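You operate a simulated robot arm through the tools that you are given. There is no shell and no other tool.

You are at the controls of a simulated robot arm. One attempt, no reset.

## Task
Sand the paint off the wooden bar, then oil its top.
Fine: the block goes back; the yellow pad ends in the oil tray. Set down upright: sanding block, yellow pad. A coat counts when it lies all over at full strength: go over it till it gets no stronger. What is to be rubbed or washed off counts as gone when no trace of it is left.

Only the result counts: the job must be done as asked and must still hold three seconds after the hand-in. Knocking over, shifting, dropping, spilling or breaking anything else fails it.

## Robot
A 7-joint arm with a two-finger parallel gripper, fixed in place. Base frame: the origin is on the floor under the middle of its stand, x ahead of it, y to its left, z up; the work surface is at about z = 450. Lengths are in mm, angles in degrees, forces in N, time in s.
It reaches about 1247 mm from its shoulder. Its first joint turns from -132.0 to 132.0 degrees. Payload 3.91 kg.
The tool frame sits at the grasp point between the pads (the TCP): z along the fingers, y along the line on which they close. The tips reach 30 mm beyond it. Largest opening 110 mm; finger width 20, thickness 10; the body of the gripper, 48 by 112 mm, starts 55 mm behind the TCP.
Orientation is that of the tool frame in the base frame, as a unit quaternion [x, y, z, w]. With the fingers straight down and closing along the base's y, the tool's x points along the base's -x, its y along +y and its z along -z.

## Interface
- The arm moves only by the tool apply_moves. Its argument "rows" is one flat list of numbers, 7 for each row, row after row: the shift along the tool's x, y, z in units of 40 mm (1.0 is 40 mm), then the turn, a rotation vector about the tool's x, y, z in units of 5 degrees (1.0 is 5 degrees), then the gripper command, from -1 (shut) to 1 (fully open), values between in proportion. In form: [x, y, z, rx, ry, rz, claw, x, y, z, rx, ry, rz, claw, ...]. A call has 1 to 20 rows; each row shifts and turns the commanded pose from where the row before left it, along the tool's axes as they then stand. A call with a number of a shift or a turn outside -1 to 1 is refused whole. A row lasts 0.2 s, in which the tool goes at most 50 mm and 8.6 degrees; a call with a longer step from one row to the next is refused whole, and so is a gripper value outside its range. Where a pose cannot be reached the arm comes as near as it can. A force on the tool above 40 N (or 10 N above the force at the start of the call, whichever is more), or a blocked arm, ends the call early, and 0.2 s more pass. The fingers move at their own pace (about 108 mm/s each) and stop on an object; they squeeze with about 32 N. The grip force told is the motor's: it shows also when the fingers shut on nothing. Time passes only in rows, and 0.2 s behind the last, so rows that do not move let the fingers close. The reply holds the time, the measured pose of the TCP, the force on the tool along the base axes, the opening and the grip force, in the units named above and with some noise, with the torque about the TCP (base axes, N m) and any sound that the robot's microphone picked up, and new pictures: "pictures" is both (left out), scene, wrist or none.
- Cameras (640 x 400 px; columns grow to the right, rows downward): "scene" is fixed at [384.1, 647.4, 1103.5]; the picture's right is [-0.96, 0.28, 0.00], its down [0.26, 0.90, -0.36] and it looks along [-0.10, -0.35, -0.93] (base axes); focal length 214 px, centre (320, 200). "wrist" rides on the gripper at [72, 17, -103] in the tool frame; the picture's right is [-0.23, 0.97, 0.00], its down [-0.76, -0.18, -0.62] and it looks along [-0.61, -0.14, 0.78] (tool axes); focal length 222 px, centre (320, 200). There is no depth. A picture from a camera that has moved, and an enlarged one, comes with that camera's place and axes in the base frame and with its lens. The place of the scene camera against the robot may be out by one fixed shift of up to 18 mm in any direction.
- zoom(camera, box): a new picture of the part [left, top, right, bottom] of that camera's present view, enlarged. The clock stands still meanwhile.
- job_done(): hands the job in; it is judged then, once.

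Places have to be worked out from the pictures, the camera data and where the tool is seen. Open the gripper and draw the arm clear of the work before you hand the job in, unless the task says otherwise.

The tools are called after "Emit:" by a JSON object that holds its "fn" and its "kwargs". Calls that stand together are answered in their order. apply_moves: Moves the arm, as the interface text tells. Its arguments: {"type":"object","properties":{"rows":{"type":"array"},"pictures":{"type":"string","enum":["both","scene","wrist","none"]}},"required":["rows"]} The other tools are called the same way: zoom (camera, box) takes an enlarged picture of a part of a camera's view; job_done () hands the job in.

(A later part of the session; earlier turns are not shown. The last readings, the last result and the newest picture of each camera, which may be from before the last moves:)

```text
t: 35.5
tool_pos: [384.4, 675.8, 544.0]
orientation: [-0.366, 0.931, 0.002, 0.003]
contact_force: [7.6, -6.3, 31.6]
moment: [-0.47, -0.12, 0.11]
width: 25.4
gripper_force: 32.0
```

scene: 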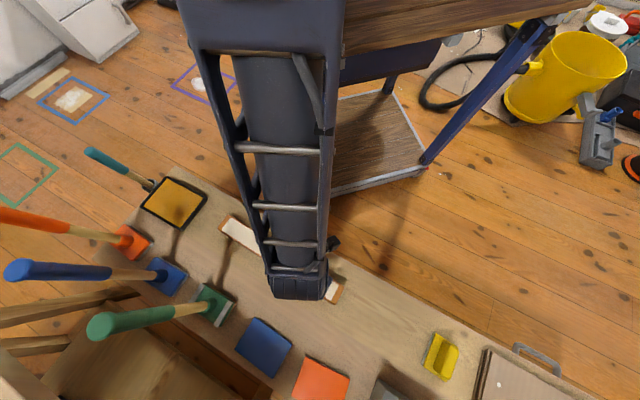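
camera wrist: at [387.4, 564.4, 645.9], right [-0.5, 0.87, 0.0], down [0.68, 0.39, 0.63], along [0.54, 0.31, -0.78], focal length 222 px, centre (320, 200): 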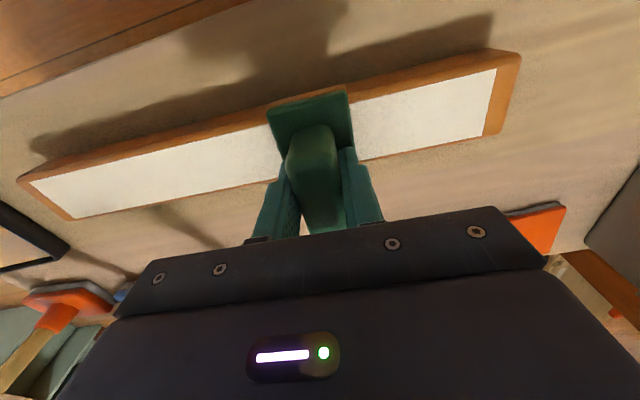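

Now one full pass towards the far end, so the whole strip has been sanded at least once.

Emit:
{"fn": "apply_moves", "kwargs": {"rows": [0, -0.35, -0.003, 0, 0, 0, -1, 0, -0.35, 0, 0, 0, 0, -1, 0, -0.35, 0, 0, 0, 0, -1, 0, -0.35, 0, 0, 0, 0, -1, 0, -0.35, 0, 0, 0, 0, -1, 0, -0.35, 0, 0, 0, 0, -1, 0, -0.35, 0, 0, 0, 0, -1, 0, -0.35, 0, 0, 0, 0, -1], "pictures": "none"}}

Emit:
{"fn": "apply_moves", "kwargs": {"rows": [0, -0.35, 0, 0, 0, 0, -1, 0, -0.35, 0, 0, 0, 0, -1, 0, -0.35, 0, 0, 0, 0, -1, 0, -0.35, 0, 0, 0, 0, -1, 0, -0.35, 0, 0, 0, 0, -1, 0, -0.35, 0, 0, 0, 0, -1, 0, -0.35, 0, 0, 0, 0, -1, 0, -0.35, 0, 0, 0, 0, -1], "pictures": "wrist"}}

Emit:
{"fn": "zoom", "kwargs": {"camera": "wrist", "box": [320, 0, 640, 200]}}

```text
t: 37.3
tool_pos: [461.0, 592.8, 544.2]
orientation: [-0.365, 0.931, 0.001, 0.003]
contact_force: [-3.5, 5.3, 23.8]
moment: [0.12, 0.19, -0.06]
width: 25.3
gripper_force: 32.1
```

```text
t: 38.1
tool_pos: [487.7, 565.0, 544.3]
orientation: [-0.366, 0.931, 0.002, 0.003]
contact_force: [2.8, -3.3, 10.8]
moment: [-0.48, -0.05, 0.05]
width: 25.4
gripper_force: 31.9
stopped in row 3: the force on the tool passed its limit at 40 N (the readings are from after the stop); the commanded pose is now the measured one
camera wrist: at [422.9, 527.6, 645.8], right [-0.5, 0.87, 0.0], down [0.68, 0.38, 0.63], along [0.54, 0.31, -0.78], focal length 222 px, centre (320, 200)
```

wrist: 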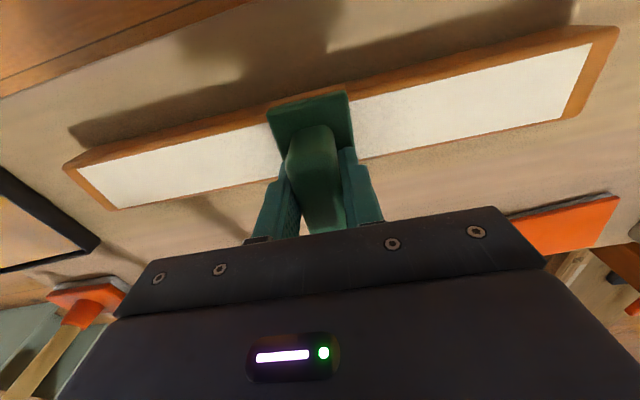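

```text
2.00 times, centred on (480, 100) of wrist
camera zoom: at [422.9, 527.6, 645.8], right [-0.5, 0.87, 0.0], down [0.68, 0.38, 0.63], along [0.54, 0.31, -0.78], focal length 444 px, centre (0, 400)
```

zoom: 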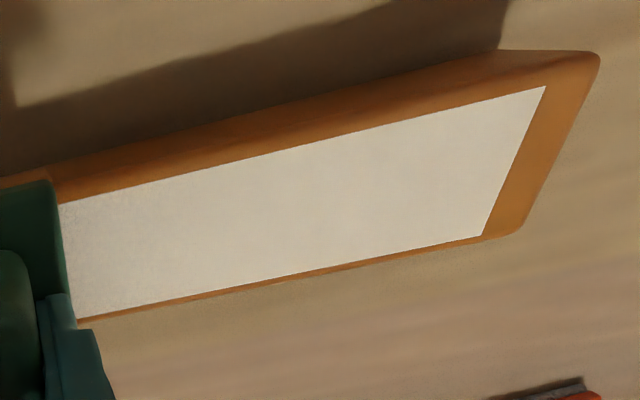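

The spotted area is clean. I'll continue the pass lightly over the rest of the strip.

Emit:
{"fn": "apply_moves", "kwargs": {"rows": [0, -0.35, -0.003, 0, 0, 0, -1, 0, -0.35, -0.003, 0, 0, 0, -1, 0, -0.35, -0.001, 0, 0, 0, -1, 0, -0.35, 0, 0, 0, 0, -1, 0, -0.35, 0, 0, 0, 0, -1, 0, -0.35, 0, 0, 0, 0, -1], "pictures": "none"}}

Emit:
{"fn": "apply_moves", "kwargs": {"rows": [0, -0.35, 0, 0, 0, 0, -1, 0, -0.35, 0, 0, 0, 0, -1, 0, -0.35, 0, 0, 0, 0, -1, 0, -0.35, 0, 0, 0, 0, -1, 0, -0.35, 0, 0, 0, 0, -1, 0, -0.35, 0, 0, 0, 0, -1], "pictures": "wrist"}}

```text
t: 39.5
tool_pos: [545.2, 504.6, 542.9]
orientation: [-0.366, 0.931, 0.002, 0.003]
contact_force: [-8.0, 6.9, 32.6]
moment: [-0.03, 0.45, -0.16]
width: 25.5
gripper_force: 31.8
```

```text
t: 40.9
tool_pos: [602.3, 443.0, 544.1]
orientation: [-0.366, 0.93, 0.002, 0.003]
contact_force: [-9.0, 8.9, 36.2]
moment: [0.06, 0.36, -0.11]
width: 25.5
gripper_force: 31.7
camera wrist: at [536.7, 404.7, 645.6], right [-0.5, 0.87, 0.0], down [0.68, 0.38, 0.63], along [0.54, 0.31, -0.78], focal length 222 px, centre (320, 200)
```

wrist: 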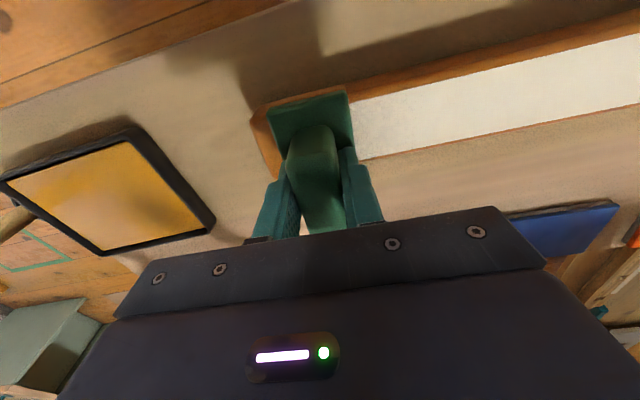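

Nearly at the far end. I'll finish the last 15 mm, lift, and take in the tray and bar from here.

Emit:
{"fn": "apply_moves", "kwargs": {"rows": [0, -0.2, -0.006, 0, 0, 0, -1, 0, -0.2, 0, 0, 0, 0, -1, 0, 0, -0.5, 0, 0, 0, -1, 0, 0, -0.9, 0, 0, 0, -1], "pictures": "both"}}

Emit:
{"fn": "zoom", "kwargs": {"camera": "wrist", "box": [0, 90, 240, 270]}}

Emit:
{"fn": "zoom", "kwargs": {"camera": "wrist", "box": [230, 0, 640, 200]}}

```text
t: 41.9
tool_pos: [611.6, 429.1, 598.0]
orientation: [-0.365, 0.931, 0.002, 0.001]
contact_force: [-0.4, -0.5, -0.9]
moment: [0.05, 0.01, 0.0]
width: 25.7
gripper_force: 32.4
camera wrist: at [546.3, 391.9, 700.8], right [-0.5, 0.87, 0.0], down [0.68, 0.39, 0.63], along [0.54, 0.31, -0.78], focal length 222 px, centre (320, 200)
```

scene: 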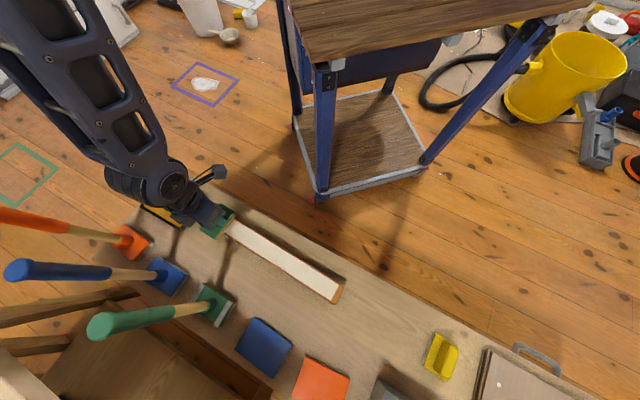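
wrist: 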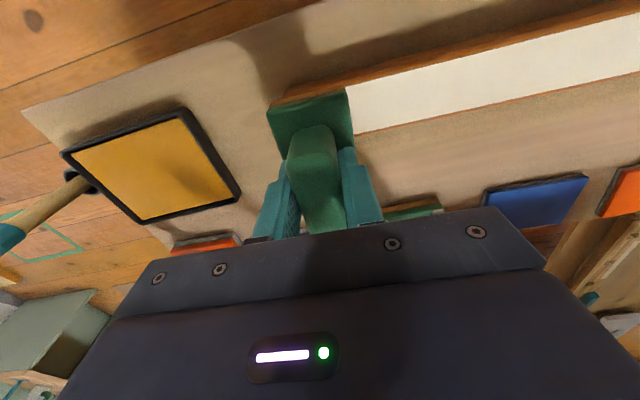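

```text
2.22 times, centred on (120, 180) of wrist
camera zoom: at [546.3, 391.9, 700.8], right [-0.5, 0.87, 0.0], down [0.68, 0.39, 0.63], along [0.54, 0.31, -0.78], focal length 494 px, centre (764, 244)
```

zoom: 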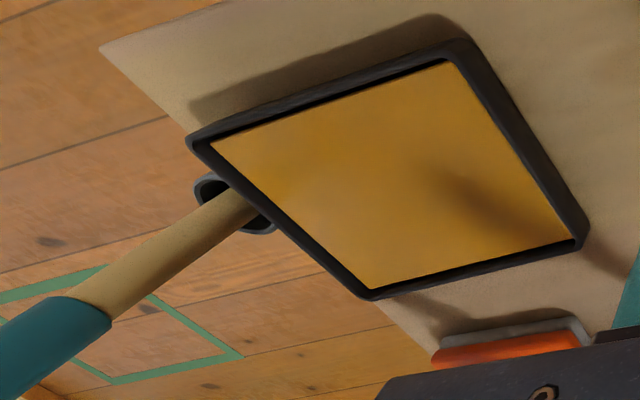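

```text
1.56 times, centred on (435, 100) of wrist
camera zoom: at [546.3, 391.9, 700.8], right [-0.5, 0.87, 0.0], down [0.68, 0.39, 0.63], along [0.54, 0.31, -0.78], focal length 347 px, centre (140, 356)
```

zoom: 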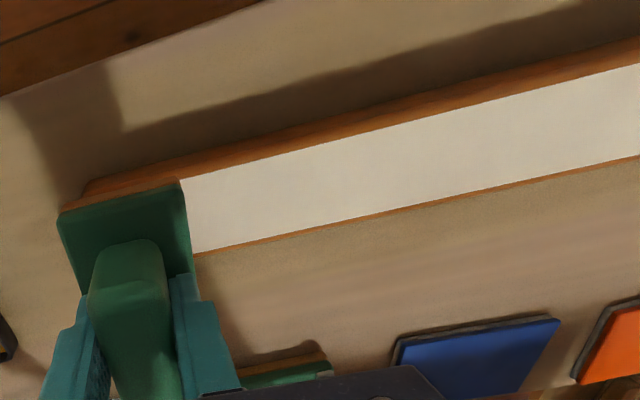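

The scene camera shows the strip free of spots. The oil tray's inside is about 150 x 113 mm, centred near (784,291). I'll carry the sanding block back to where it came from and turn it to its original yaw.

Emit:
{"fn": "apply_moves", "kwargs": {"rows": [0, 0, 0, 0.016, 0.055, 0, -1, 0.025, 0.978, 0, 0, 0, 0, -1, 0.025, 0.978, 0, 0, 0, 0, -1, 0.025, 0.978, 0, 0, 0, 0, -1, 0.025, 0.978, 0, 0, 0, 0, -1, 0.025, 0.978, 0, 0, 0, 0, -1, 0.025, 0.978, 0, 0, 0, 0, -1, 0.025, 0.978, 0, 0, 0, 0, -1, 0.025, 0.978, 0, 0, 0, 0, -1, 0.025, 0.978, 0, 0, 0, 0, -1, 0.025, 0.978, 0, 0, 0, 0, -1, 0.025, 0.978, 0, 0, 0, 0, -1, 0.025, 0.978, 0, 0, 0, 0, -1, 0.025, 0.978, 0, 0, 0, 0, -1, 0, 0, 0, 0, 0, -0.72, -1, 0, 0, 0, 0, 0, -0.72, -1], "pictures": "both"}}

```text
t: 45.3
tool_pos: [255.3, 792.4, 600.2]
orientation: [-0.424, 0.906, 0.0, 0.0]
contact_force: [-0.3, 0.2, -0.9]
moment: [0.01, 0.01, 0.02]
width: 25.6
gripper_force: 32.0
camera wrist: at [196.3, 748.5, 701.8], right [-0.6, 0.8, 0.0], down [0.62, 0.47, 0.62], along [0.5, 0.38, -0.78], focal length 222 px, centre (320, 200)
```

scene: 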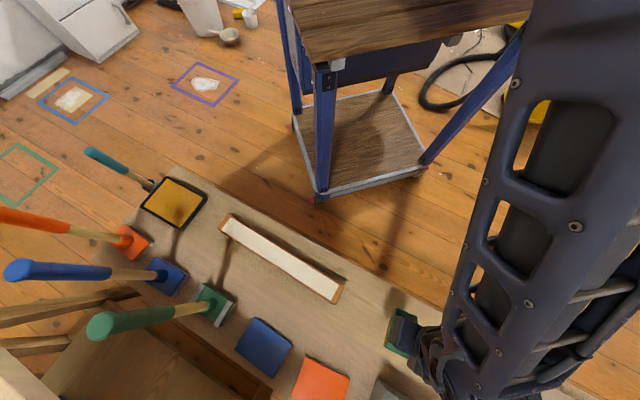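
wrist: 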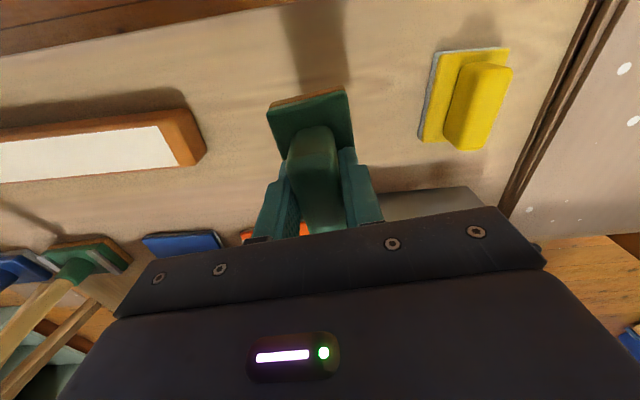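

Back over the original spot, to within half a millimetre of the grasp pose. I'll lower to just above the bench.

Emit:
{"fn": "apply_moves", "kwargs": {"rows": [0, 0, 0.9, 0, 0, 0, -1, 0, 0, 0.9, 0, 0, 0, -1, 0, 0, 0.4, 0, 0, 0, -1, 0, 0, 0.07, 0, 0, 0, -1], "pictures": "none"}}

Emit:
{"fn": "apply_moves", "kwargs": {"rows": [0, 0, 0.02, 0, 0, 0, -1, 0, 0, 0.02, 0, 0, 0, -1], "pictures": "none"}}

```text
t: 46.3
tool_pos: [256.1, 794.0, 508.3]
orientation: [-0.423, 0.906, 0.0, 0.0]
contact_force: [0.0, -0.3, -0.4]
moment: [0.0, -0.03, 0.0]
width: 25.6
gripper_force: 31.5
```

```text
t: 46.9
tool_pos: [255.0, 792.3, 506.3]
orientation: [-0.424, 0.906, -0.001, 0.001]
contact_force: [0.9, 0.3, -1.0]
moment: [0.02, 0.02, -0.04]
width: 25.5
gripper_force: 31.7
```

No contact yet at 506; stepping further down.

Emit:
{"fn": "apply_moves", "kwargs": {"rows": [0, 0, 0.02, 0, 0, 0, -1, 0, 0, 0.02, 0, 0, 0, -1], "pictures": "none"}}

Emit:
{"fn": "apply_moves", "kwargs": {"rows": [0, 0, 0.015, 0, 0, 0, -1], "pictures": "none"}}

```text
t: 47.5
tool_pos: [255.3, 792.3, 506.3]
orientation: [-0.423, 0.906, 0.0, 0.001]
contact_force: [-0.3, -0.4, -1.5]
moment: [0.02, 0.0, 0.02]
width: 25.4
gripper_force: 32.4
```

```text
t: 47.9
tool_pos: [255.6, 794.3, 503.9]
orientation: [-0.423, 0.906, 0.0, 0.0]
contact_force: [0.8, 0.0, -1.7]
moment: [0.05, -0.02, 0.02]
width: 25.5
gripper_force: 32.0
```

Emit:
{"fn": "apply_moves", "kwargs": {"rows": [0, 0, 0.015, 0, 0, 0, -1, 0, 0, 0.01, 0, 0, 0, -1], "pictures": "wrist"}}

```text
t: 48.5
tool_pos: [257.0, 794.0, 505.3]
orientation: [-0.424, 0.906, 0.001, 0.0]
contact_force: [0.1, -3.5, 7.9]
moment: [0.13, -0.21, -0.07]
width: 25.6
gripper_force: 31.9
camera wrist: at [196.8, 749.2, 606.5], right [-0.6, 0.8, 0.0], down [0.62, 0.47, 0.62], along [0.5, 0.38, -0.78], focal length 222 px, centre (320, 200)
```

wrist: 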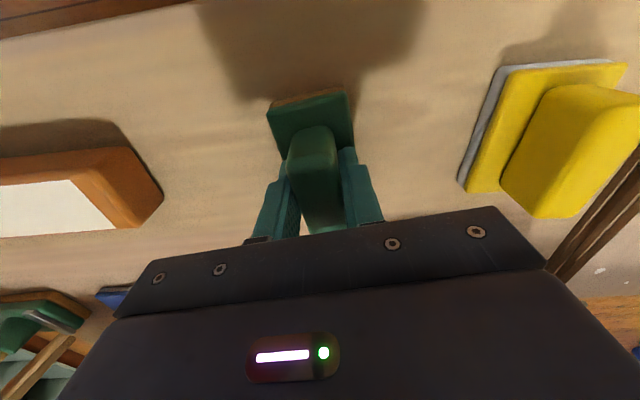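

The block is on the bench with 8 N contact and the view matches the original. I'll release it and rise straight up.

Emit:
{"fn": "apply_moves", "kwargs": {"rows": [0, 0, 0, 0, 0, 0, -0.2, 0, 0, 0, 0, 0, 0, -0.2, 0, 0, -0.2, 0, 0, 0, -0.2, 0, 0, -0.8, 0, 0, 0, -0.2, 0, 0, -0.9, 0, 0, 0, -0.2, 0, 0, -0.9, 0, 0, 0, 0.4], "pictures": "both"}}

Emit:
{"fn": "zoom", "kwargs": {"camera": "wrist", "box": [260, 40, 380, 160]}}

Emit:
{"fn": "zoom", "kwargs": {"camera": "wrist", "box": [390, 30, 510, 150]}}

```text
t: 49.9
tool_pos: [256.0, 792.2, 613.6]
orientation: [-0.423, 0.906, 0.0, 0.0]
contact_force: [0.5, -0.1, -0.4]
moment: [0.02, 0.01, 0.0]
width: 77.0
gripper_force: 0.1
camera wrist: at [198.1, 746.6, 718.0], right [-0.6, 0.8, 0.0], down [0.62, 0.47, 0.62], along [0.5, 0.37, -0.78], focal length 222 px, centre (320, 200)
```

scene: 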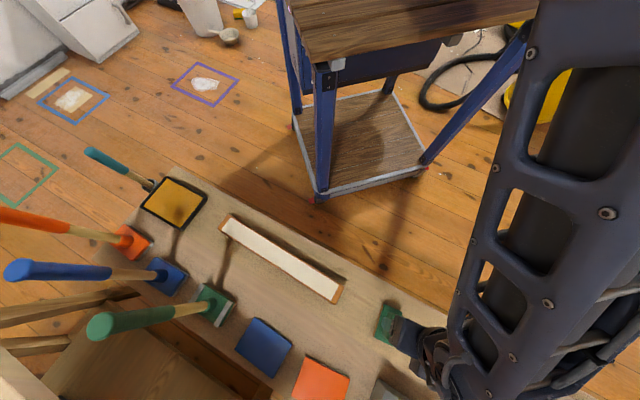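
wrist: 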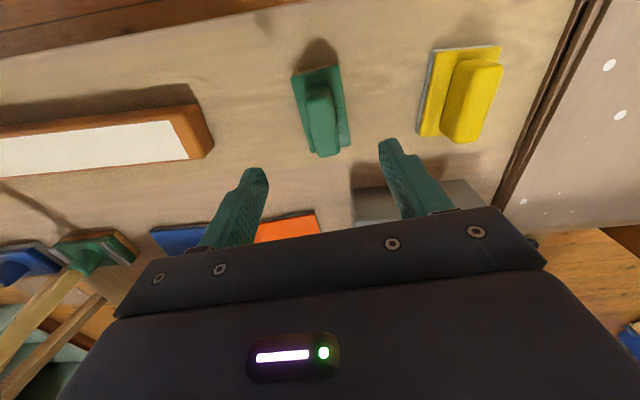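

```text
3.33 times, centred on (320, 100) of wrist
camera zoom: at [198.1, 746.6, 718.0], right [-0.6, 0.8, 0.0], down [0.62, 0.47, 0.62], along [0.5, 0.37, -0.78], focal length 740 px, centre (320, 533)
```

zoom: 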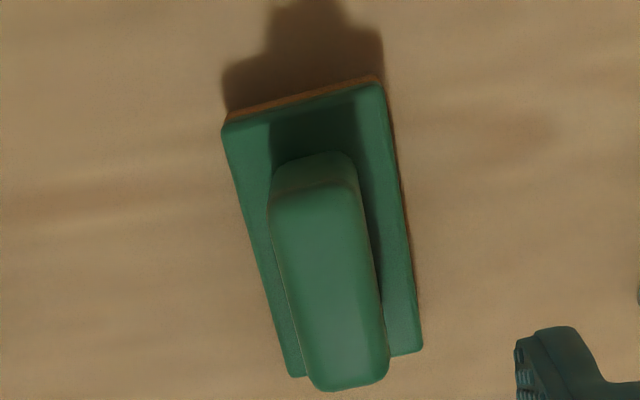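

```text
3.33 times, centred on (450, 90) of wrist
camera zoom: at [198.1, 746.6, 718.0], right [-0.6, 0.8, 0.0], down [0.62, 0.47, 0.62], along [0.5, 0.37, -0.78], focal length 740 px, centre (-113, 567)
```

zoom: 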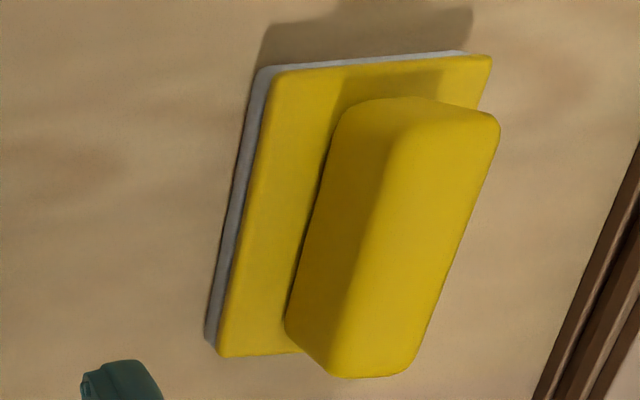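

The sanding block stands back in place. The yellow pad is about 82 x 57 mm, centred near (163,895) with a yaw of about 41.5°. I'll move above it.

Emit:
{"fn": "apply_moves", "kwargs": {"rows": [-0.121, 0.86, 0, 0, 0, 0, 0.3, -0.121, 0.86, 0, 0, 0, 0, 0.3, -0.121, 0.86, 0, 0, 0, 0, 0.3, -0.121, 0.86, 0, 0, 0, 0, 0.3, 0, 0, 0.5, 0, 0, 0.86, 0.3, 0, 0, 0.5, 0, 0, 0.86, 0.3, 0, 0, 0, 0, 0, 0, 0.3], "pictures": "both"}}

Emit:
{"fn": "zoom", "kwargs": {"camera": "wrist", "box": [220, 40, 440, 220]}}

Emit:
{"fn": "zoom", "kwargs": {"camera": "scene", "box": [340, 270, 600, 400]}}

```text
t: 51.5
tool_pos: [162.8, 897.5, 574.9]
orientation: [-0.354, 0.935, 0.001, 0.001]
contact_force: [-0.9, 0.6, -0.1]
moment: [0.02, 0.02, 0.01]
width: 71.5
gripper_force: 0.1
camera wrist: at [97.7, 862.3, 678.2], right [-0.47, 0.88, 0.0], down [0.69, 0.37, 0.62], along [0.55, 0.3, -0.78], focal length 222 px, centre (320, 200)
```

scene: 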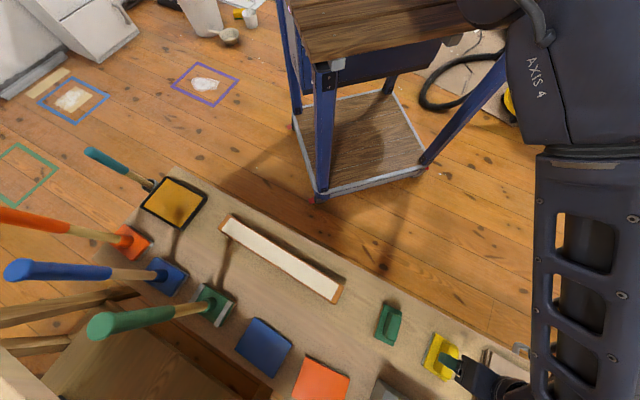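
wrist: 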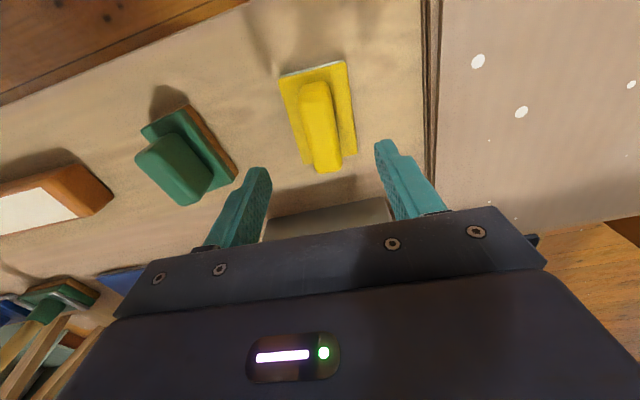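

```text
2.22 times, centred on (330, 130) of wrist
camera zoom: at [97.7, 862.3, 678.2], right [-0.47, 0.88, 0.0], down [0.69, 0.37, 0.62], along [0.55, 0.3, -0.78], focal length 494 px, centre (298, 356)
```

zoom: 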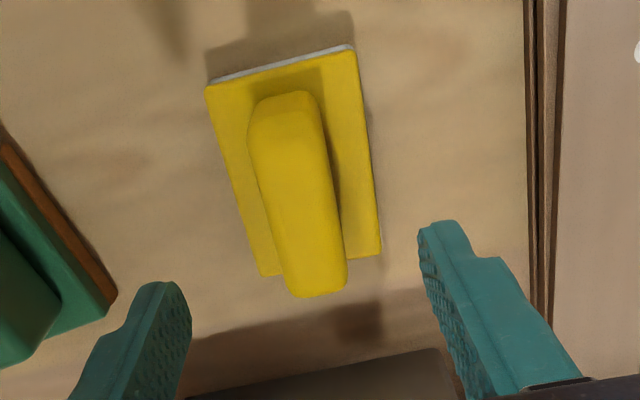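

```text
2.46 times, centred on (470, 335) of scene
camera zoom: at [384.1, 647.4, 1103.5], right [-0.96, 0.28, 0.0], down [0.26, 0.9, -0.36], along [-0.1, -0.35, -0.93], focal length 528 px, centre (-49, -132)
```

zoom: 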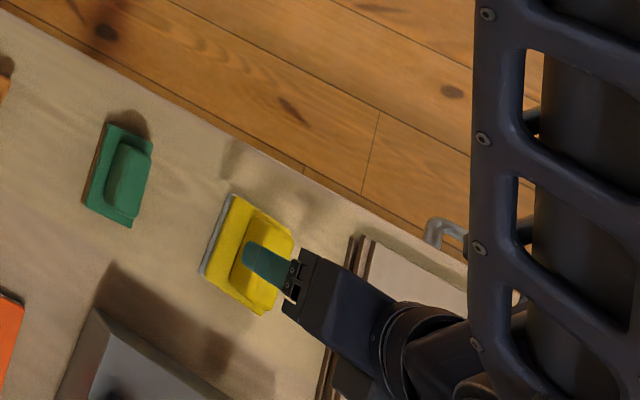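

The sanding block sits where it started, within a couple of millimetres. The TCP is well centred over the pad's ridge, so I'll narrow to 46 mm and go down to about z=510.

Emit:
{"fn": "apply_moves", "kwargs": {"rows": [0.03, 0.01, 0, 0, 0, 0, -0.16, 0, 0, 0.4, 0, 0, 0.05, -0.16, 0, 0, 0.8, 0, 0, 0.05, -0.16, 0, 0, 0.4, 0, 0, 0, -0.16, 0, 0, 0, 0, 0, 0, -0.16], "pictures": "wrist"}}

Emit:
{"fn": "zoom", "kwargs": {"camera": "wrist", "box": [220, 80, 440, 240]}}

```text
t: 52.7
tool_pos: [161.1, 896.6, 511.9]
orientation: [-0.35, 0.937, 0.0, 0.001]
contact_force: [-0.2, -0.3, -0.4]
moment: [0.01, -0.01, 0.01]
width: 46.1
gripper_force: 0.1
camera wrist: at [95.7, 862.3, 614.2], right [-0.47, 0.88, 0.0], down [0.69, 0.36, 0.62], along [0.55, 0.29, -0.78], focal length 222 px, centre (320, 200)
```

wrist: 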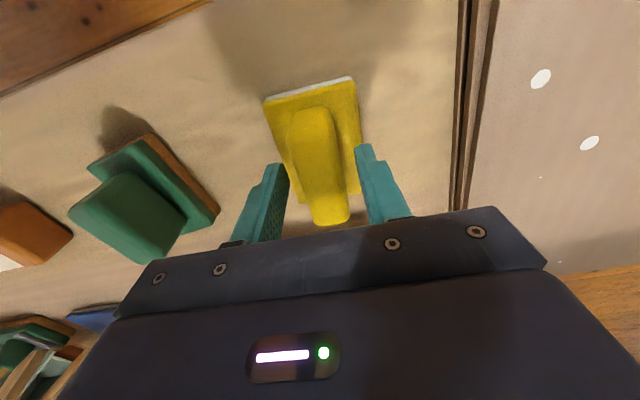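

```text
2.50 times, centred on (330, 160) of wrist
camera zoom: at [95.7, 862.3, 614.2], right [-0.47, 0.88, 0.0], down [0.69, 0.36, 0.62], along [0.55, 0.29, -0.78], focal length 555 px, centre (295, 300)
```

zoom: 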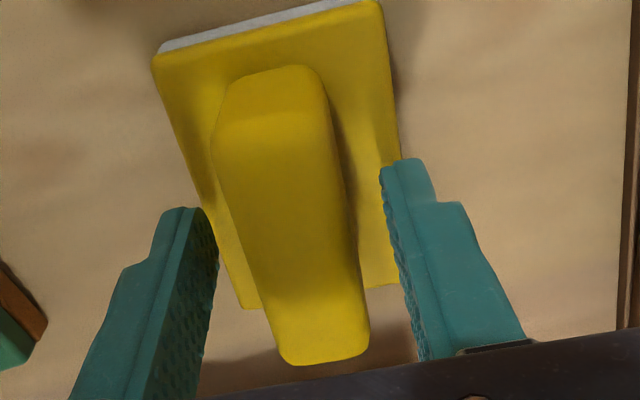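

The fingers straddle the ridge evenly. I'll lower the last few millimetres gently and watch for plate contact.

Emit:
{"fn": "apply_moves", "kwargs": {"rows": [0, 0, 0.06, 0, 0, 0, -0.16, 0, 0, 0.06, 0, 0, 0, -0.16], "pictures": "none"}}

Emit:
{"fn": "apply_moves", "kwargs": {"rows": [0, 0, 0.025, 0, 0, 0, -0.16, 0, 0, 0.0, 0, 0, 0, -0.16], "pictures": "none"}}

```text
t: 53.3
tool_pos: [161.0, 896.5, 506.4]
orientation: [-0.351, 0.937, 0.001, 0.001]
contact_force: [0.0, 0.1, 0.4]
moment: [0.0, 0.01, 0.03]
width: 46.3
gripper_force: 0.0
```

```text
t: 53.9
tool_pos: [161.5, 896.2, 505.8]
orientation: [-0.35, 0.937, 0.0, 0.001]
contact_force: [-1.4, -0.5, -0.9]
moment: [0.02, -0.01, 0.02]
width: 46.1
gripper_force: 0.2
```

No contact yet at 505.8, deep enough on the ridge. Closing the gripper.

Emit:
{"fn": "apply_moves", "kwargs": {"rows": [0, 0, 0.01, 0, 0, 0, -0.16, 0, 0, 0, 0, 0, 0, -1, 0, 0, 0, 0, 0, 0, -1, 0, 0, 0, 0, 0, 0, -1, 0, 0, 0, 0, 0, 0, -1], "pictures": "wrist"}}

```text
t: 55.1
tool_pos: [161.7, 896.2, 506.0]
orientation: [-0.35, 0.937, 0.0, 0.0]
contact_force: [-0.2, -0.2, 1.0]
moment: [-0.01, -0.03, 0.02]
width: 25.4
gripper_force: 32.1
camera wrist: at [96.3, 861.8, 608.3], right [-0.47, 0.88, 0.0], down [0.69, 0.36, 0.62], along [0.55, 0.29, -0.78], focal length 222 px, centre (320, 200)
```

wrist: 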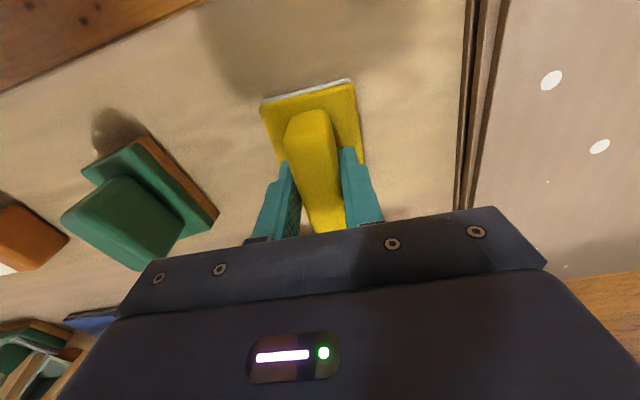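

The pad is gripped at 25.4 mm and 32 N. I'll lift to z≈620 and carry it across the bench towards the oil tray, passing well clear of the upright handles.

Emit:
{"fn": "apply_moves", "kwargs": {"rows": [0, 0, -0.5, 0, 0, 0, -1, 0, 0, -0.9, 0, 0, 0, -1, 0, 0, -0.9, 0, 0, 0, -1, 0, 0, -0.6, 0, 0, 0, -1, -0.082, -0.983, 0, 0, 0, 0, -1, -0.082, -0.983, 0, 0, 0, 0, -1, -0.082, -0.983, 0, 0, 0, 0, -1, -0.082, -0.983, 0, 0, 0, 0, -1, -0.082, -0.983, 0, 0, 0, 0, -1, -0.082, -0.983, 0, 0, 0, 0, -1, -0.082, -0.983, 0, 0, 0, 0, -1, -0.082, -0.983, 0, 0, 0, 0, -1, -0.082, -0.983, 0, 0, 0, 0, -1, -0.082, -0.983, 0, 0, 0, 0, -1, -0.082, -0.983, 0, 0, 0, 0, -1, -0.082, -0.983, 0, 0, 0, 0, -1, -0.082, -0.983, 0, 0, 0, 0, -1, -0.082, -0.983, 0, 0, 0, 0, -1, -0.082, -0.983, 0, 0, 0, 0, -1], "pictures": "both"}}

```text
t: 59.1
tool_pos: [584.7, 483.5, 618.7]
orientation: [-0.351, 0.937, 0.0, 0.001]
contact_force: [-0.9, 0.6, -1.4]
moment: [-0.04, -0.01, -0.01]
width: 25.5
gripper_force: 31.5
camera wrist: at [519.7, 448.8, 722.9], right [-0.47, 0.88, 0.0], down [0.69, 0.37, 0.62], along [0.55, 0.29, -0.78], focal length 222 px, centre (320, 200)
```

scene: 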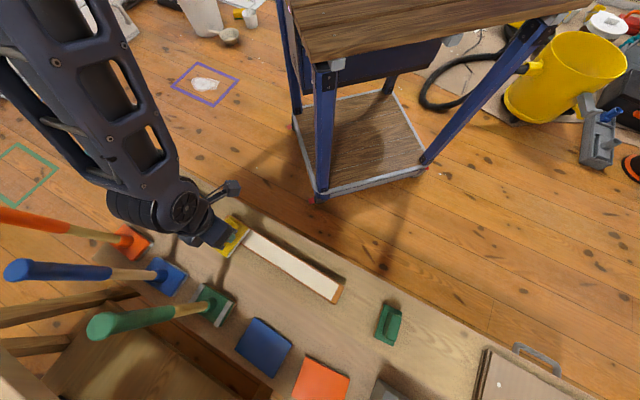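
wrist: 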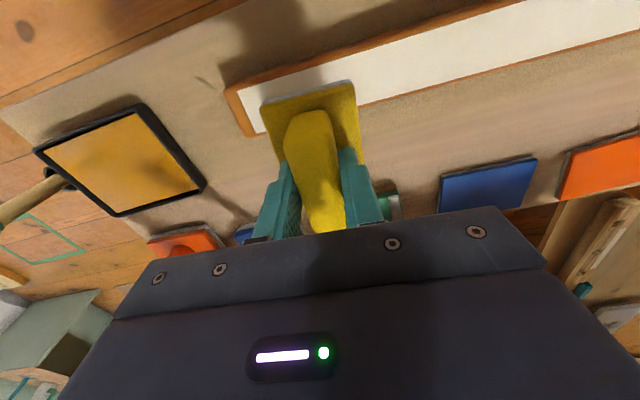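

The pad is steady in the grip. I'll go four more rows towards the tray and then measure it up close.

Emit:
{"fn": "apply_moves", "kwargs": {"rows": [-0.082, -0.983, 0, 0, 0, 0, -1, -0.082, -0.983, 0, 0, 0, 0, -1, -0.082, -0.983, 0, 0, 0, 0, -1, -0.082, -0.983, 0, 0, 0, 0, -1, 0, 0, 0, 0, 0, 0, -1], "pictures": "both"}}

Emit:
{"fn": "zoom", "kwargs": {"camera": "wrist", "box": [140, 50, 380, 230]}}

Emit:
{"fn": "zoom", "kwargs": {"camera": "scene", "box": [70, 120, 270, 260]}}

```text
t: 60.3
tool_pos: [699.1, 373.9, 620.2]
orientation: [-0.351, 0.937, 0.001, -0.001]
contact_force: [-0.7, 0.3, -1.0]
moment: [-0.01, 0.0, 0.02]
width: 25.6
gripper_force: 31.7
camera wrist: at [634.3, 339.2, 723.5], right [-0.47, 0.88, 0.0], down [0.69, 0.37, 0.62], along [0.55, 0.29, -0.78], focal length 222 px, centre (320, 200)
```

scene: 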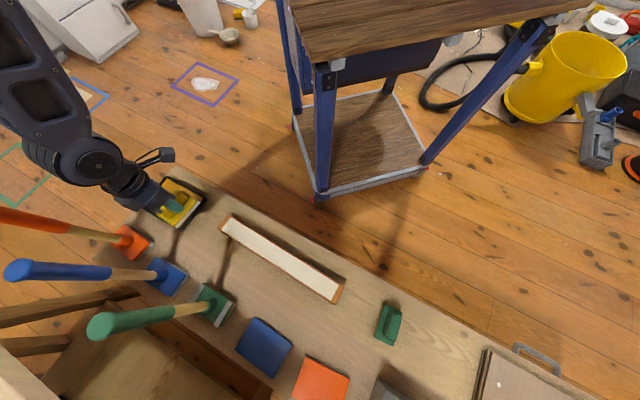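
wrist: 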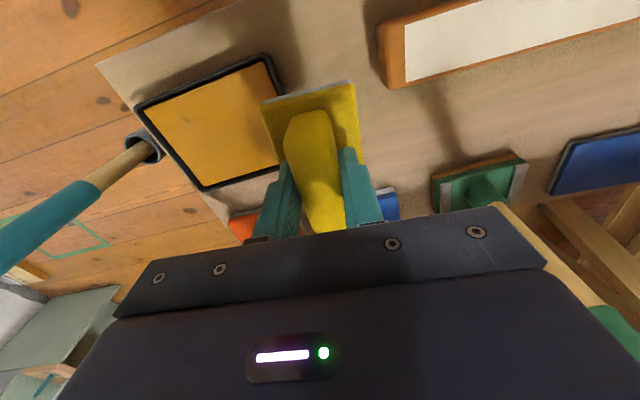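

```text
2.22 times, centred on (260, 140) of wrist
camera zoom: at [634.3, 339.2, 723.5], right [-0.47, 0.88, 0.0], down [0.69, 0.37, 0.62], along [0.55, 0.29, -0.78], focal length 494 px, centre (453, 333)
```

zoom: 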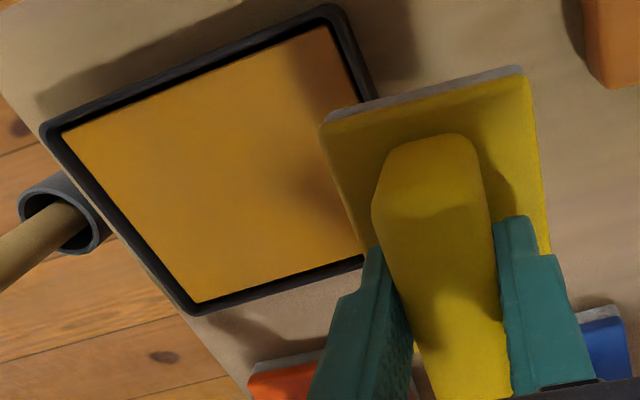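

```text
2.86 times, centred on (170, 190) of scene
camera zoom: at [384.1, 647.4, 1103.5], right [-0.96, 0.28, 0.0], down [0.26, 0.9, -0.36], along [-0.1, -0.35, -0.93], focal length 613 px, centre (749, 229)
```

zoom: 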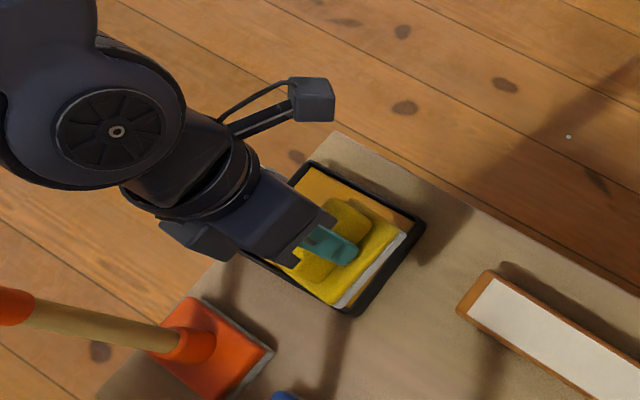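

The tray's inside is about 152 x 114 mm, centred at (784,292) with a yaw of 46°. I'll turn the pad to match and move over the tray's middle, staying high.

Emit:
{"fn": "apply_moves", "kwargs": {"rows": [0, 0, 0, 0, 0, -1, -1, 0, -0.98, 0, 0, 0, 0, -1, 0, -0.98, 0, 0, 0, 0, -1, 0, -0.98, 0, 0, 0, 0, -1, 0, 0, 0, 0, 0, 0, -1], "pictures": "both"}}

Emit:
{"fn": "zoom", "kwargs": {"camera": "wrist", "box": [180, 50, 460, 240]}}

Emit:
{"fn": "zoom", "kwargs": {"camera": "scene", "box": [70, 120, 270, 260]}}

```text
t: 61.5
tool_pos: [783.0, 291.5, 621.0]
orientation: [-0.39, 0.921, 0.0, 0.001]
contact_force: [0.2, -0.9, -0.7]
moment: [0.01, -0.02, 0.04]
width: 25.5
gripper_force: 32.2
camera wrist: at [720.6, 251.1, 723.7], right [-0.54, 0.84, 0.0], down [0.66, 0.42, 0.62], along [0.52, 0.34, -0.78], focal length 222 px, centre (320, 200)
```

scene: 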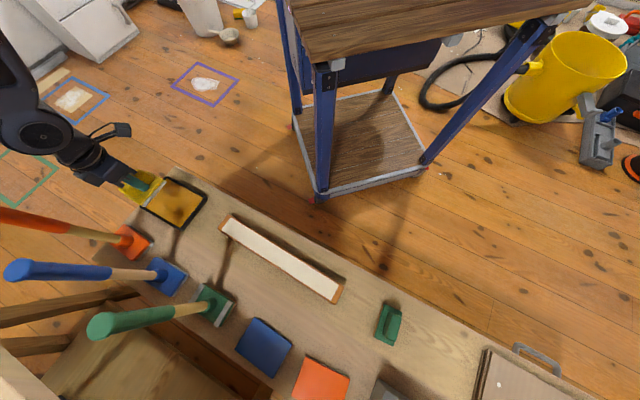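
wrist: 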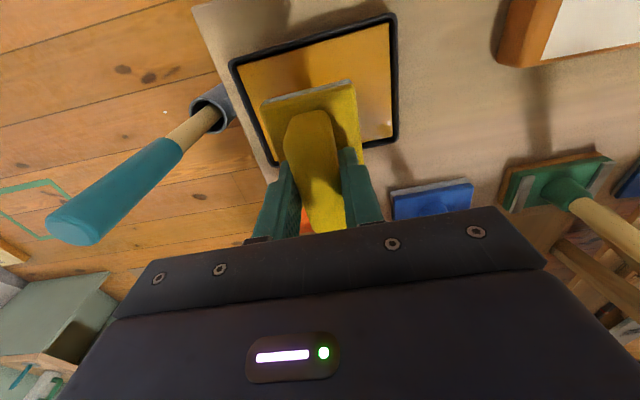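

```text
2.11 times, centred on (320, 145) of wrist
camera zoom: at [720.6, 251.1, 723.7], right [-0.54, 0.84, 0.0], down [0.66, 0.42, 0.62], along [0.52, 0.34, -0.78], focal length 468 px, centre (320, 316)
```

zoom: 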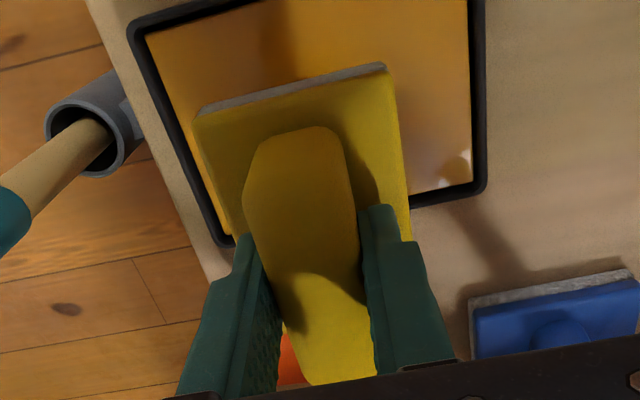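

```text
2.86 times, centred on (170, 190) of scene
camera zoom: at [384.1, 647.4, 1103.5], right [-0.96, 0.28, 0.0], down [0.26, 0.9, -0.36], along [-0.1, -0.35, -0.93], focal length 613 px, centre (749, 229)
```

zoom: 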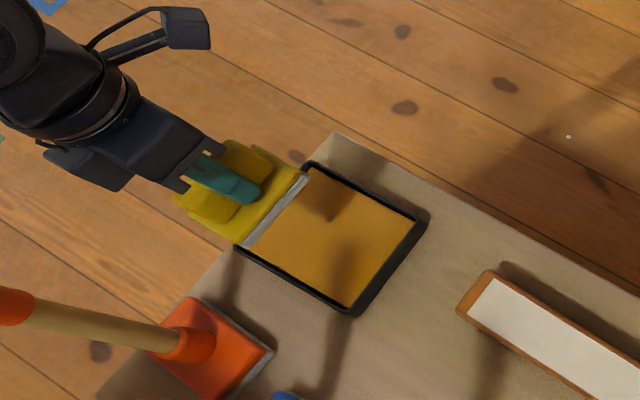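

The pad hangs over the tray centre, and the teal handle in its holder is about 119 mm off to the side, so the gripper clears it. I'll shift 10 mm away from it and lower towards the oil.

Emit:
{"fn": "apply_moves", "kwargs": {"rows": [0, 0.25, 0.8, 0, 0, 0, -1, 0, 0, 0.8, 0, 0, 0, -1, 0, 0, 0.6, 0, 0, 0, -1, 0, 0, 0, 0, 0, 0, -1], "pictures": "both"}}

Emit:
{"fn": "zoom", "kwargs": {"camera": "wrist", "box": [180, 20, 460, 240]}}

Emit:
{"fn": "zoom", "kwargs": {"camera": "scene", "box": [90, 130, 250, 250]}}

```text
t: 62.5
tool_pos: [776.6, 298.6, 532.6]
orientation: [-0.391, 0.921, 0.0, 0.0]
contact_force: [0.7, 0.2, -0.5]
moment: [-0.01, -0.01, 0.0]
width: 25.4
gripper_force: 32.0
camera wrist: at [714.3, 259.3, 635.2], right [-0.54, 0.84, 0.0], down [0.66, 0.42, 0.62], along [0.52, 0.34, -0.78], focal length 222 px, centre (320, 200)
```

scene: 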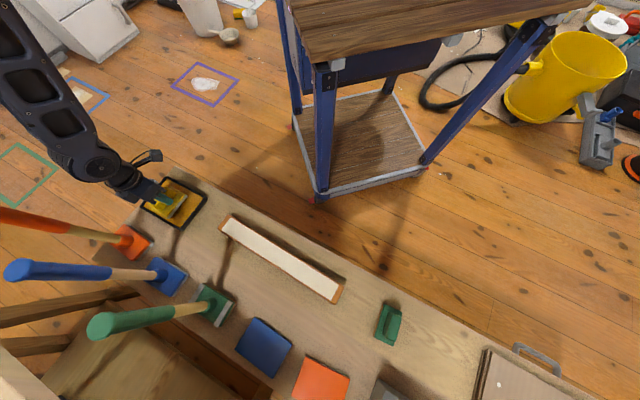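
wrist: 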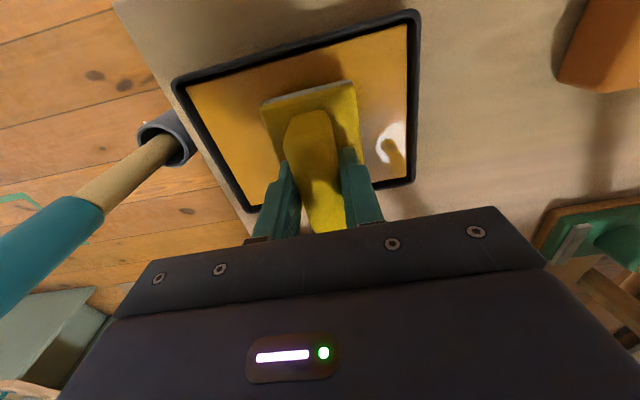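

```text
1.82 times, centred on (320, 130) of wrist
camera zoom: at [714.3, 259.3, 635.2], right [-0.54, 0.84, 0.0], down [0.66, 0.42, 0.62], along [0.52, 0.34, -0.78], focal length 404 px, centre (320, 327)
```

zoom: 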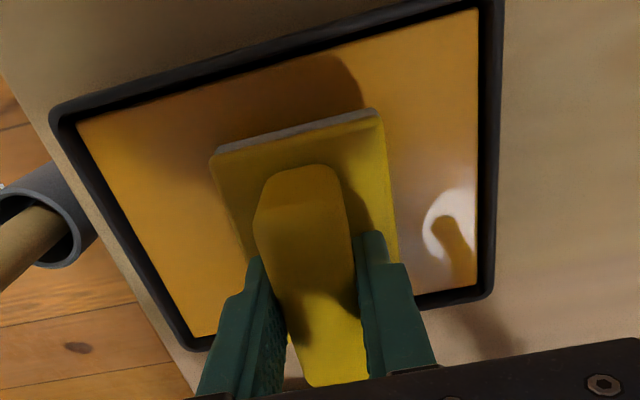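

```text
3.33 times, centred on (170, 190) of scene
camera zoom: at [384.1, 647.4, 1103.5], right [-0.96, 0.28, 0.0], down [0.26, 0.9, -0.36], along [-0.1, -0.35, -0.93], focal length 715 px, centre (820, 233)
```

zoom: 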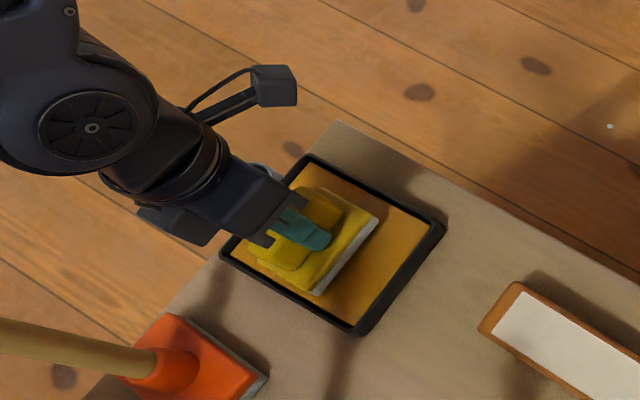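

The pad is well inside the rim all round. I'll keep lowering, with small steps near the oil.

Emit:
{"fn": "apply_moves", "kwargs": {"rows": [0, 0, 0.2, 0, 0, 0, -1, 0, 0, 0.15, 0, 0, 0, -1, 0, 0, 0.05, 0, 0, 0, -1], "pictures": "none"}}

Emit:
{"fn": "apply_moves", "kwargs": {"rows": [0, 0, 0.03, 0, 0, 0, -1, 0, 0, 0.03, 0, 0, 0, -1], "pictures": "none"}}

```text
t: 63.2
tool_pos: [778.8, 301.5, 521.4]
orientation: [-0.391, 0.921, 0.0, 0.002]
contact_force: [-3.3, -2.3, 12.5]
moment: [0.17, -0.03, 0.01]
width: 25.5
gripper_force: 31.8
stopped in row 3: the force on the tool passed its limit at 52 N (the readings are from after the stop); the commanded pose is now the measured one
```

```text
t: 63.8
tool_pos: [778.5, 301.1, 521.4]
orientation: [-0.39, 0.921, -0.001, 0.002]
contact_force: [-4.7, -2.2, 15.8]
moment: [0.16, -0.09, 0.0]
width: 25.6
gripper_force: 31.8
stopped in row 2: the force on the tool passed its limit at 40 N (the readings are from after the stop); the commanded pose is now the measured one
```

Contact came at z≈521, earlier than expected. I'll ease off slightly and check that the pad is on the oil floor and not on the rim.

Emit:
{"fn": "apply_moves", "kwargs": {"rows": [0, 0, -0.03, 0, 0, 0, -1, 0, 0, 0, 0, 0, 0, -1], "pictures": "both"}}

Emit:
{"fn": "zoom", "kwargs": {"camera": "wrist", "box": [140, 20, 460, 240]}}

Emit:
{"fn": "zoom", "kwargs": {"camera": "scene", "box": [90, 130, 250, 250]}}

```text
t: 64.4
tool_pos: [779.1, 301.1, 521.0]
orientation: [-0.391, 0.92, 0.0, 0.002]
contact_force: [-0.7, 0.2, -1.1]
moment: [0.0, 0.0, 0.02]
width: 25.4
gripper_force: 32.3
camera wrist: at [715.9, 261.1, 624.0], right [-0.54, 0.84, 0.0], down [0.66, 0.42, 0.63], along [0.53, 0.34, -0.78], focal length 222 px, centre (320, 200)
```

scene: 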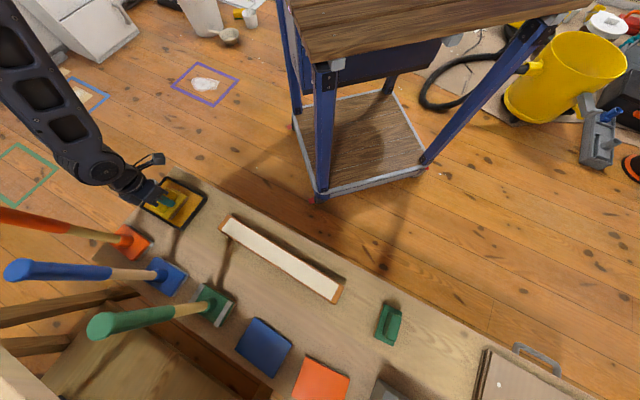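
wrist: 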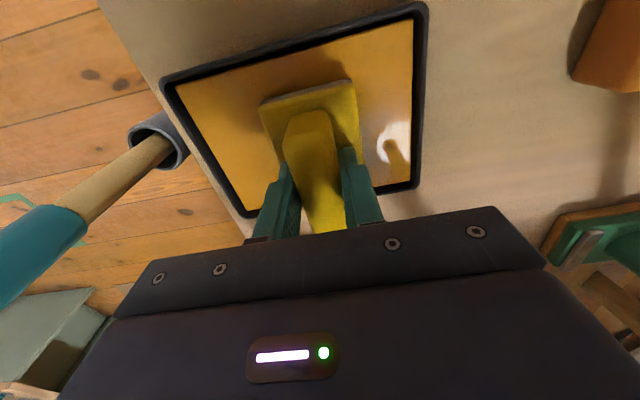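

```text
1.82 times, centred on (300, 130) of wrist
camera zoom: at [715.9, 261.1, 624.0], right [-0.54, 0.84, 0.0], down [0.66, 0.42, 0.63], along [0.53, 0.34, -0.78], focal length 404 px, centre (356, 327)
```

zoom: 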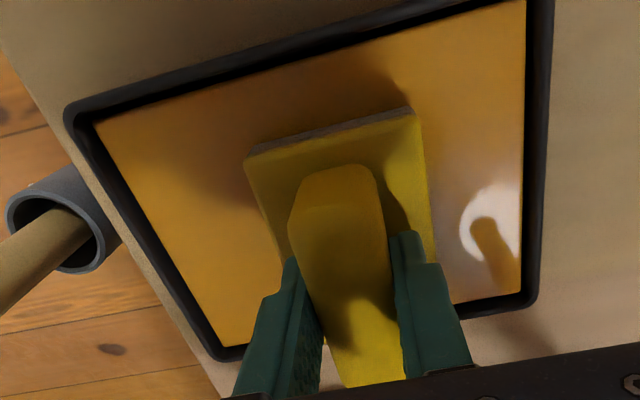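

```text
3.33 times, centred on (170, 190) of scene
camera zoom: at [384.1, 647.4, 1103.5], right [-0.96, 0.28, 0.0], down [0.26, 0.9, -0.36], along [-0.1, -0.35, -0.93], focal length 715 px, centre (820, 233)
```

zoom: 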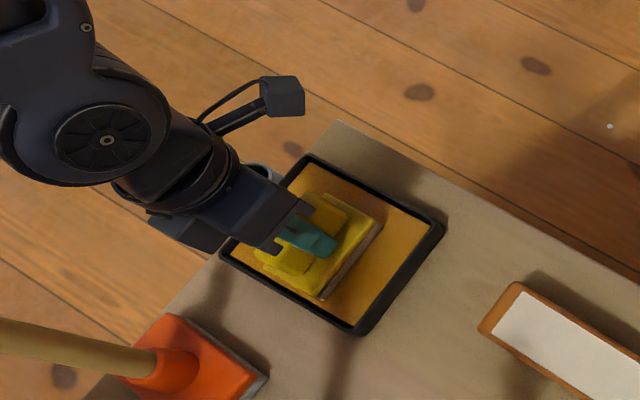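

The pad's sole has turned from grey to oily brown and the tray hasn't moved. I'll press lightly once more for a second so it soaks up plenty.

Emit:
{"fn": "apply_moves", "kwargs": {"rows": [0, 0, 0.03, 0, 0, 0, -1, 0, 0, 0, 0, 0, 0, -1, 0, 0, 0, 0, 0, 0, -1, 0, 0, 0, 0, 0, 0, -1], "pictures": "none"}}

```text
t: 65.4
tool_pos: [779.4, 302.5, 521.2]
orientation: [-0.391, 0.92, 0.0, 0.003]
contact_force: [-1.0, -2.2, 15.9]
moment: [0.02, 0.05, 0.0]
width: 25.4
gripper_force: 31.7
```

Soaked. I'll lift straight out, square up to the bar's axis, and carry the pad over the bar's far end.

Emit:
{"fn": "apply_moves", "kwargs": {"rows": [0, 0, -0.3, 0, 0, 0, -1, 0, 0, -0.5, -0.018, 0.045, 0, -1, 0, 0, -0.8, 0, 0, 0, -1, 0, 0, -0.7, 0, 0, 0.64, -1, 0.161, 0.881, 0, 0, 0, 0, -1, 0.161, 0.881, 0, 0, 0, 0, -1, 0.161, 0.881, 0, 0, 0, 0, -1, 0.161, 0.881, 0, 0, 0, 0, -1, 0.161, 0.881, 0, 0, 0, 0, -1, 0.161, 0.881, 0, 0, 0, 0, -1, 0, 0, 0, 0, 0, 0, -1], "pictures": "both"}}

Emit:
{"fn": "zoom", "kwargs": {"camera": "wrist", "box": [180, 20, 460, 240]}}

```text
t: 67.8
tool_pos: [605.6, 429.5, 610.8]
orientation: [-0.364, 0.931, 0.0, -0.001]
contact_force: [-0.3, -0.2, -0.2]
moment: [0.04, 0.01, -0.01]
width: 25.2
gripper_force: 32.2
camera wrist: at [542.0, 393.5, 713.9], right [-0.49, 0.87, 0.0], down [0.68, 0.39, 0.62], along [0.54, 0.31, -0.78], focal length 222 px, centre (320, 200)
```

scene: 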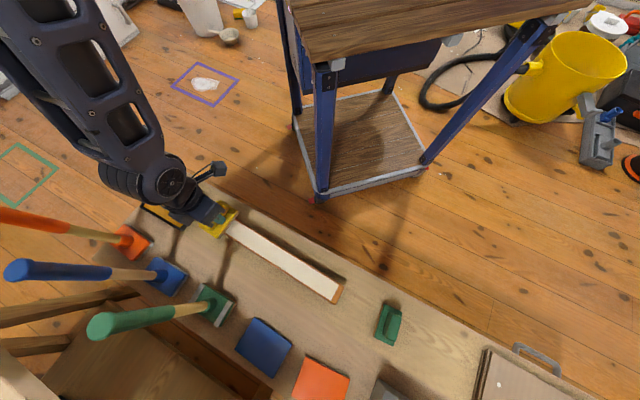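
wrist: 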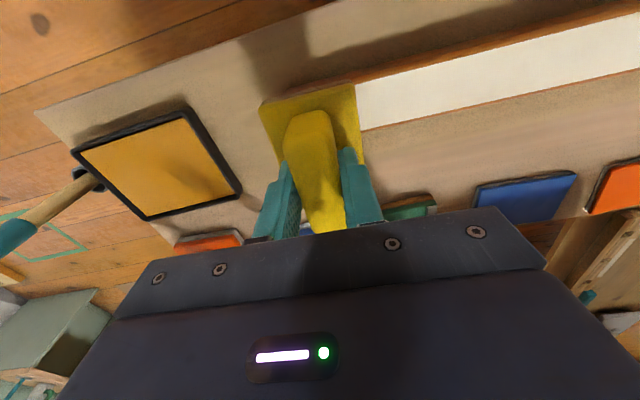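

```text
1.82 times, centred on (320, 130) of wrist
camera zoom: at [542.0, 393.5, 713.9], right [-0.49, 0.87, 0.0], down [0.68, 0.39, 0.62], along [0.54, 0.31, -0.78], focal length 404 px, centre (320, 327)
```

zoom: 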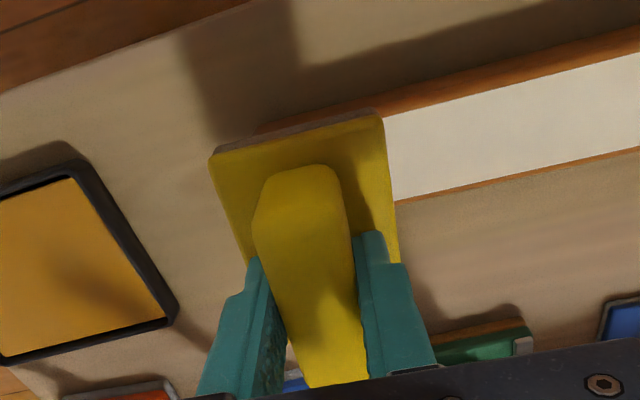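

The sole is oiled and the pad is over the bar's far end. I'll lower to just above contact, then step down gently.

Emit:
{"fn": "apply_moves", "kwargs": {"rows": [0, 0, 0.7, 0, 0, 0, -1, 0, 0, 0.7, 0, 0, 0, -1, 0, 0, 0.1, 0, 0, 0, -1, 0, 0, 0, 0, 0, 0, -1], "pictures": "none"}}

Emit:
{"fn": "apply_moves", "kwargs": {"rows": [0, 0, 0.03, 0, 0, 0, -1, 0, 0, 0.02, 0, 0, 0, -1], "pictures": "none"}}

```text
t: 68.8
tool_pos: [608.2, 429.9, 551.0]
orientation: [-0.365, 0.931, 0.0, 0.0]
contact_force: [0.6, -0.2, -0.5]
moment: [-0.03, 0.0, -0.05]
width: 25.6
gripper_force: 31.9
```

```text
t: 69.4
tool_pos: [606.4, 429.0, 549.5]
orientation: [-0.366, 0.931, 0.0, 0.0]
contact_force: [-0.2, 0.3, -0.8]
moment: [0.02, 0.02, -0.01]
width: 25.3
gripper_force: 31.9
```

Emit:
{"fn": "apply_moves", "kwargs": {"rows": [0, 0, 0.03, 0, 0, 0, -1, 0, 0, 0.03, 0, 0, 0, -1], "pictures": "none"}}

Emit:
{"fn": "apply_moves", "kwargs": {"rows": [0, 0, 0.02, 0, 0, 0, -1, 0, 0, 0.01, 0, 0, 0, -1], "pictures": "none"}}

```text
t: 70.0
tool_pos: [607.4, 430.9, 548.2]
orientation: [-0.365, 0.931, 0.0, 0.0]
contact_force: [0.2, 0.8, -1.2]
moment: [0.01, -0.03, 0.01]
width: 25.5
gripper_force: 32.1
```

```text
t: 70.6
tool_pos: [606.6, 429.7, 546.6]
orientation: [-0.365, 0.931, 0.0, 0.0]
contact_force: [0.5, -0.3, -0.7]
moment: [-0.03, 0.0, 0.01]
width: 25.3
gripper_force: 32.0
```

Still free at 546.6; continuing down in half-millimetre steps.

Emit:
{"fn": "apply_moves", "kwargs": {"rows": [0, 0, 0.02, 0, 0, 0, -1, 0, 0, 0.01, 0, 0, 0, -1], "pictures": "none"}}

Emit:
{"fn": "apply_moves", "kwargs": {"rows": [0, 0, 0.015, 0, 0, 0, -1], "pictures": "none"}}

```text
t: 71.2
tool_pos: [606.2, 428.3, 545.0]
orientation: [-0.365, 0.931, 0.0, 0.001]
contact_force: [-0.5, -0.2, -0.9]
moment: [0.0, 0.02, -0.03]
width: 25.3
gripper_force: 32.5
```

```text
t: 71.6
tool_pos: [606.8, 430.4, 544.3]
orientation: [-0.365, 0.931, 0.0, 0.0]
contact_force: [0.2, 0.3, -0.3]
moment: [-0.02, -0.01, -0.02]
width: 25.3
gripper_force: 31.8
```

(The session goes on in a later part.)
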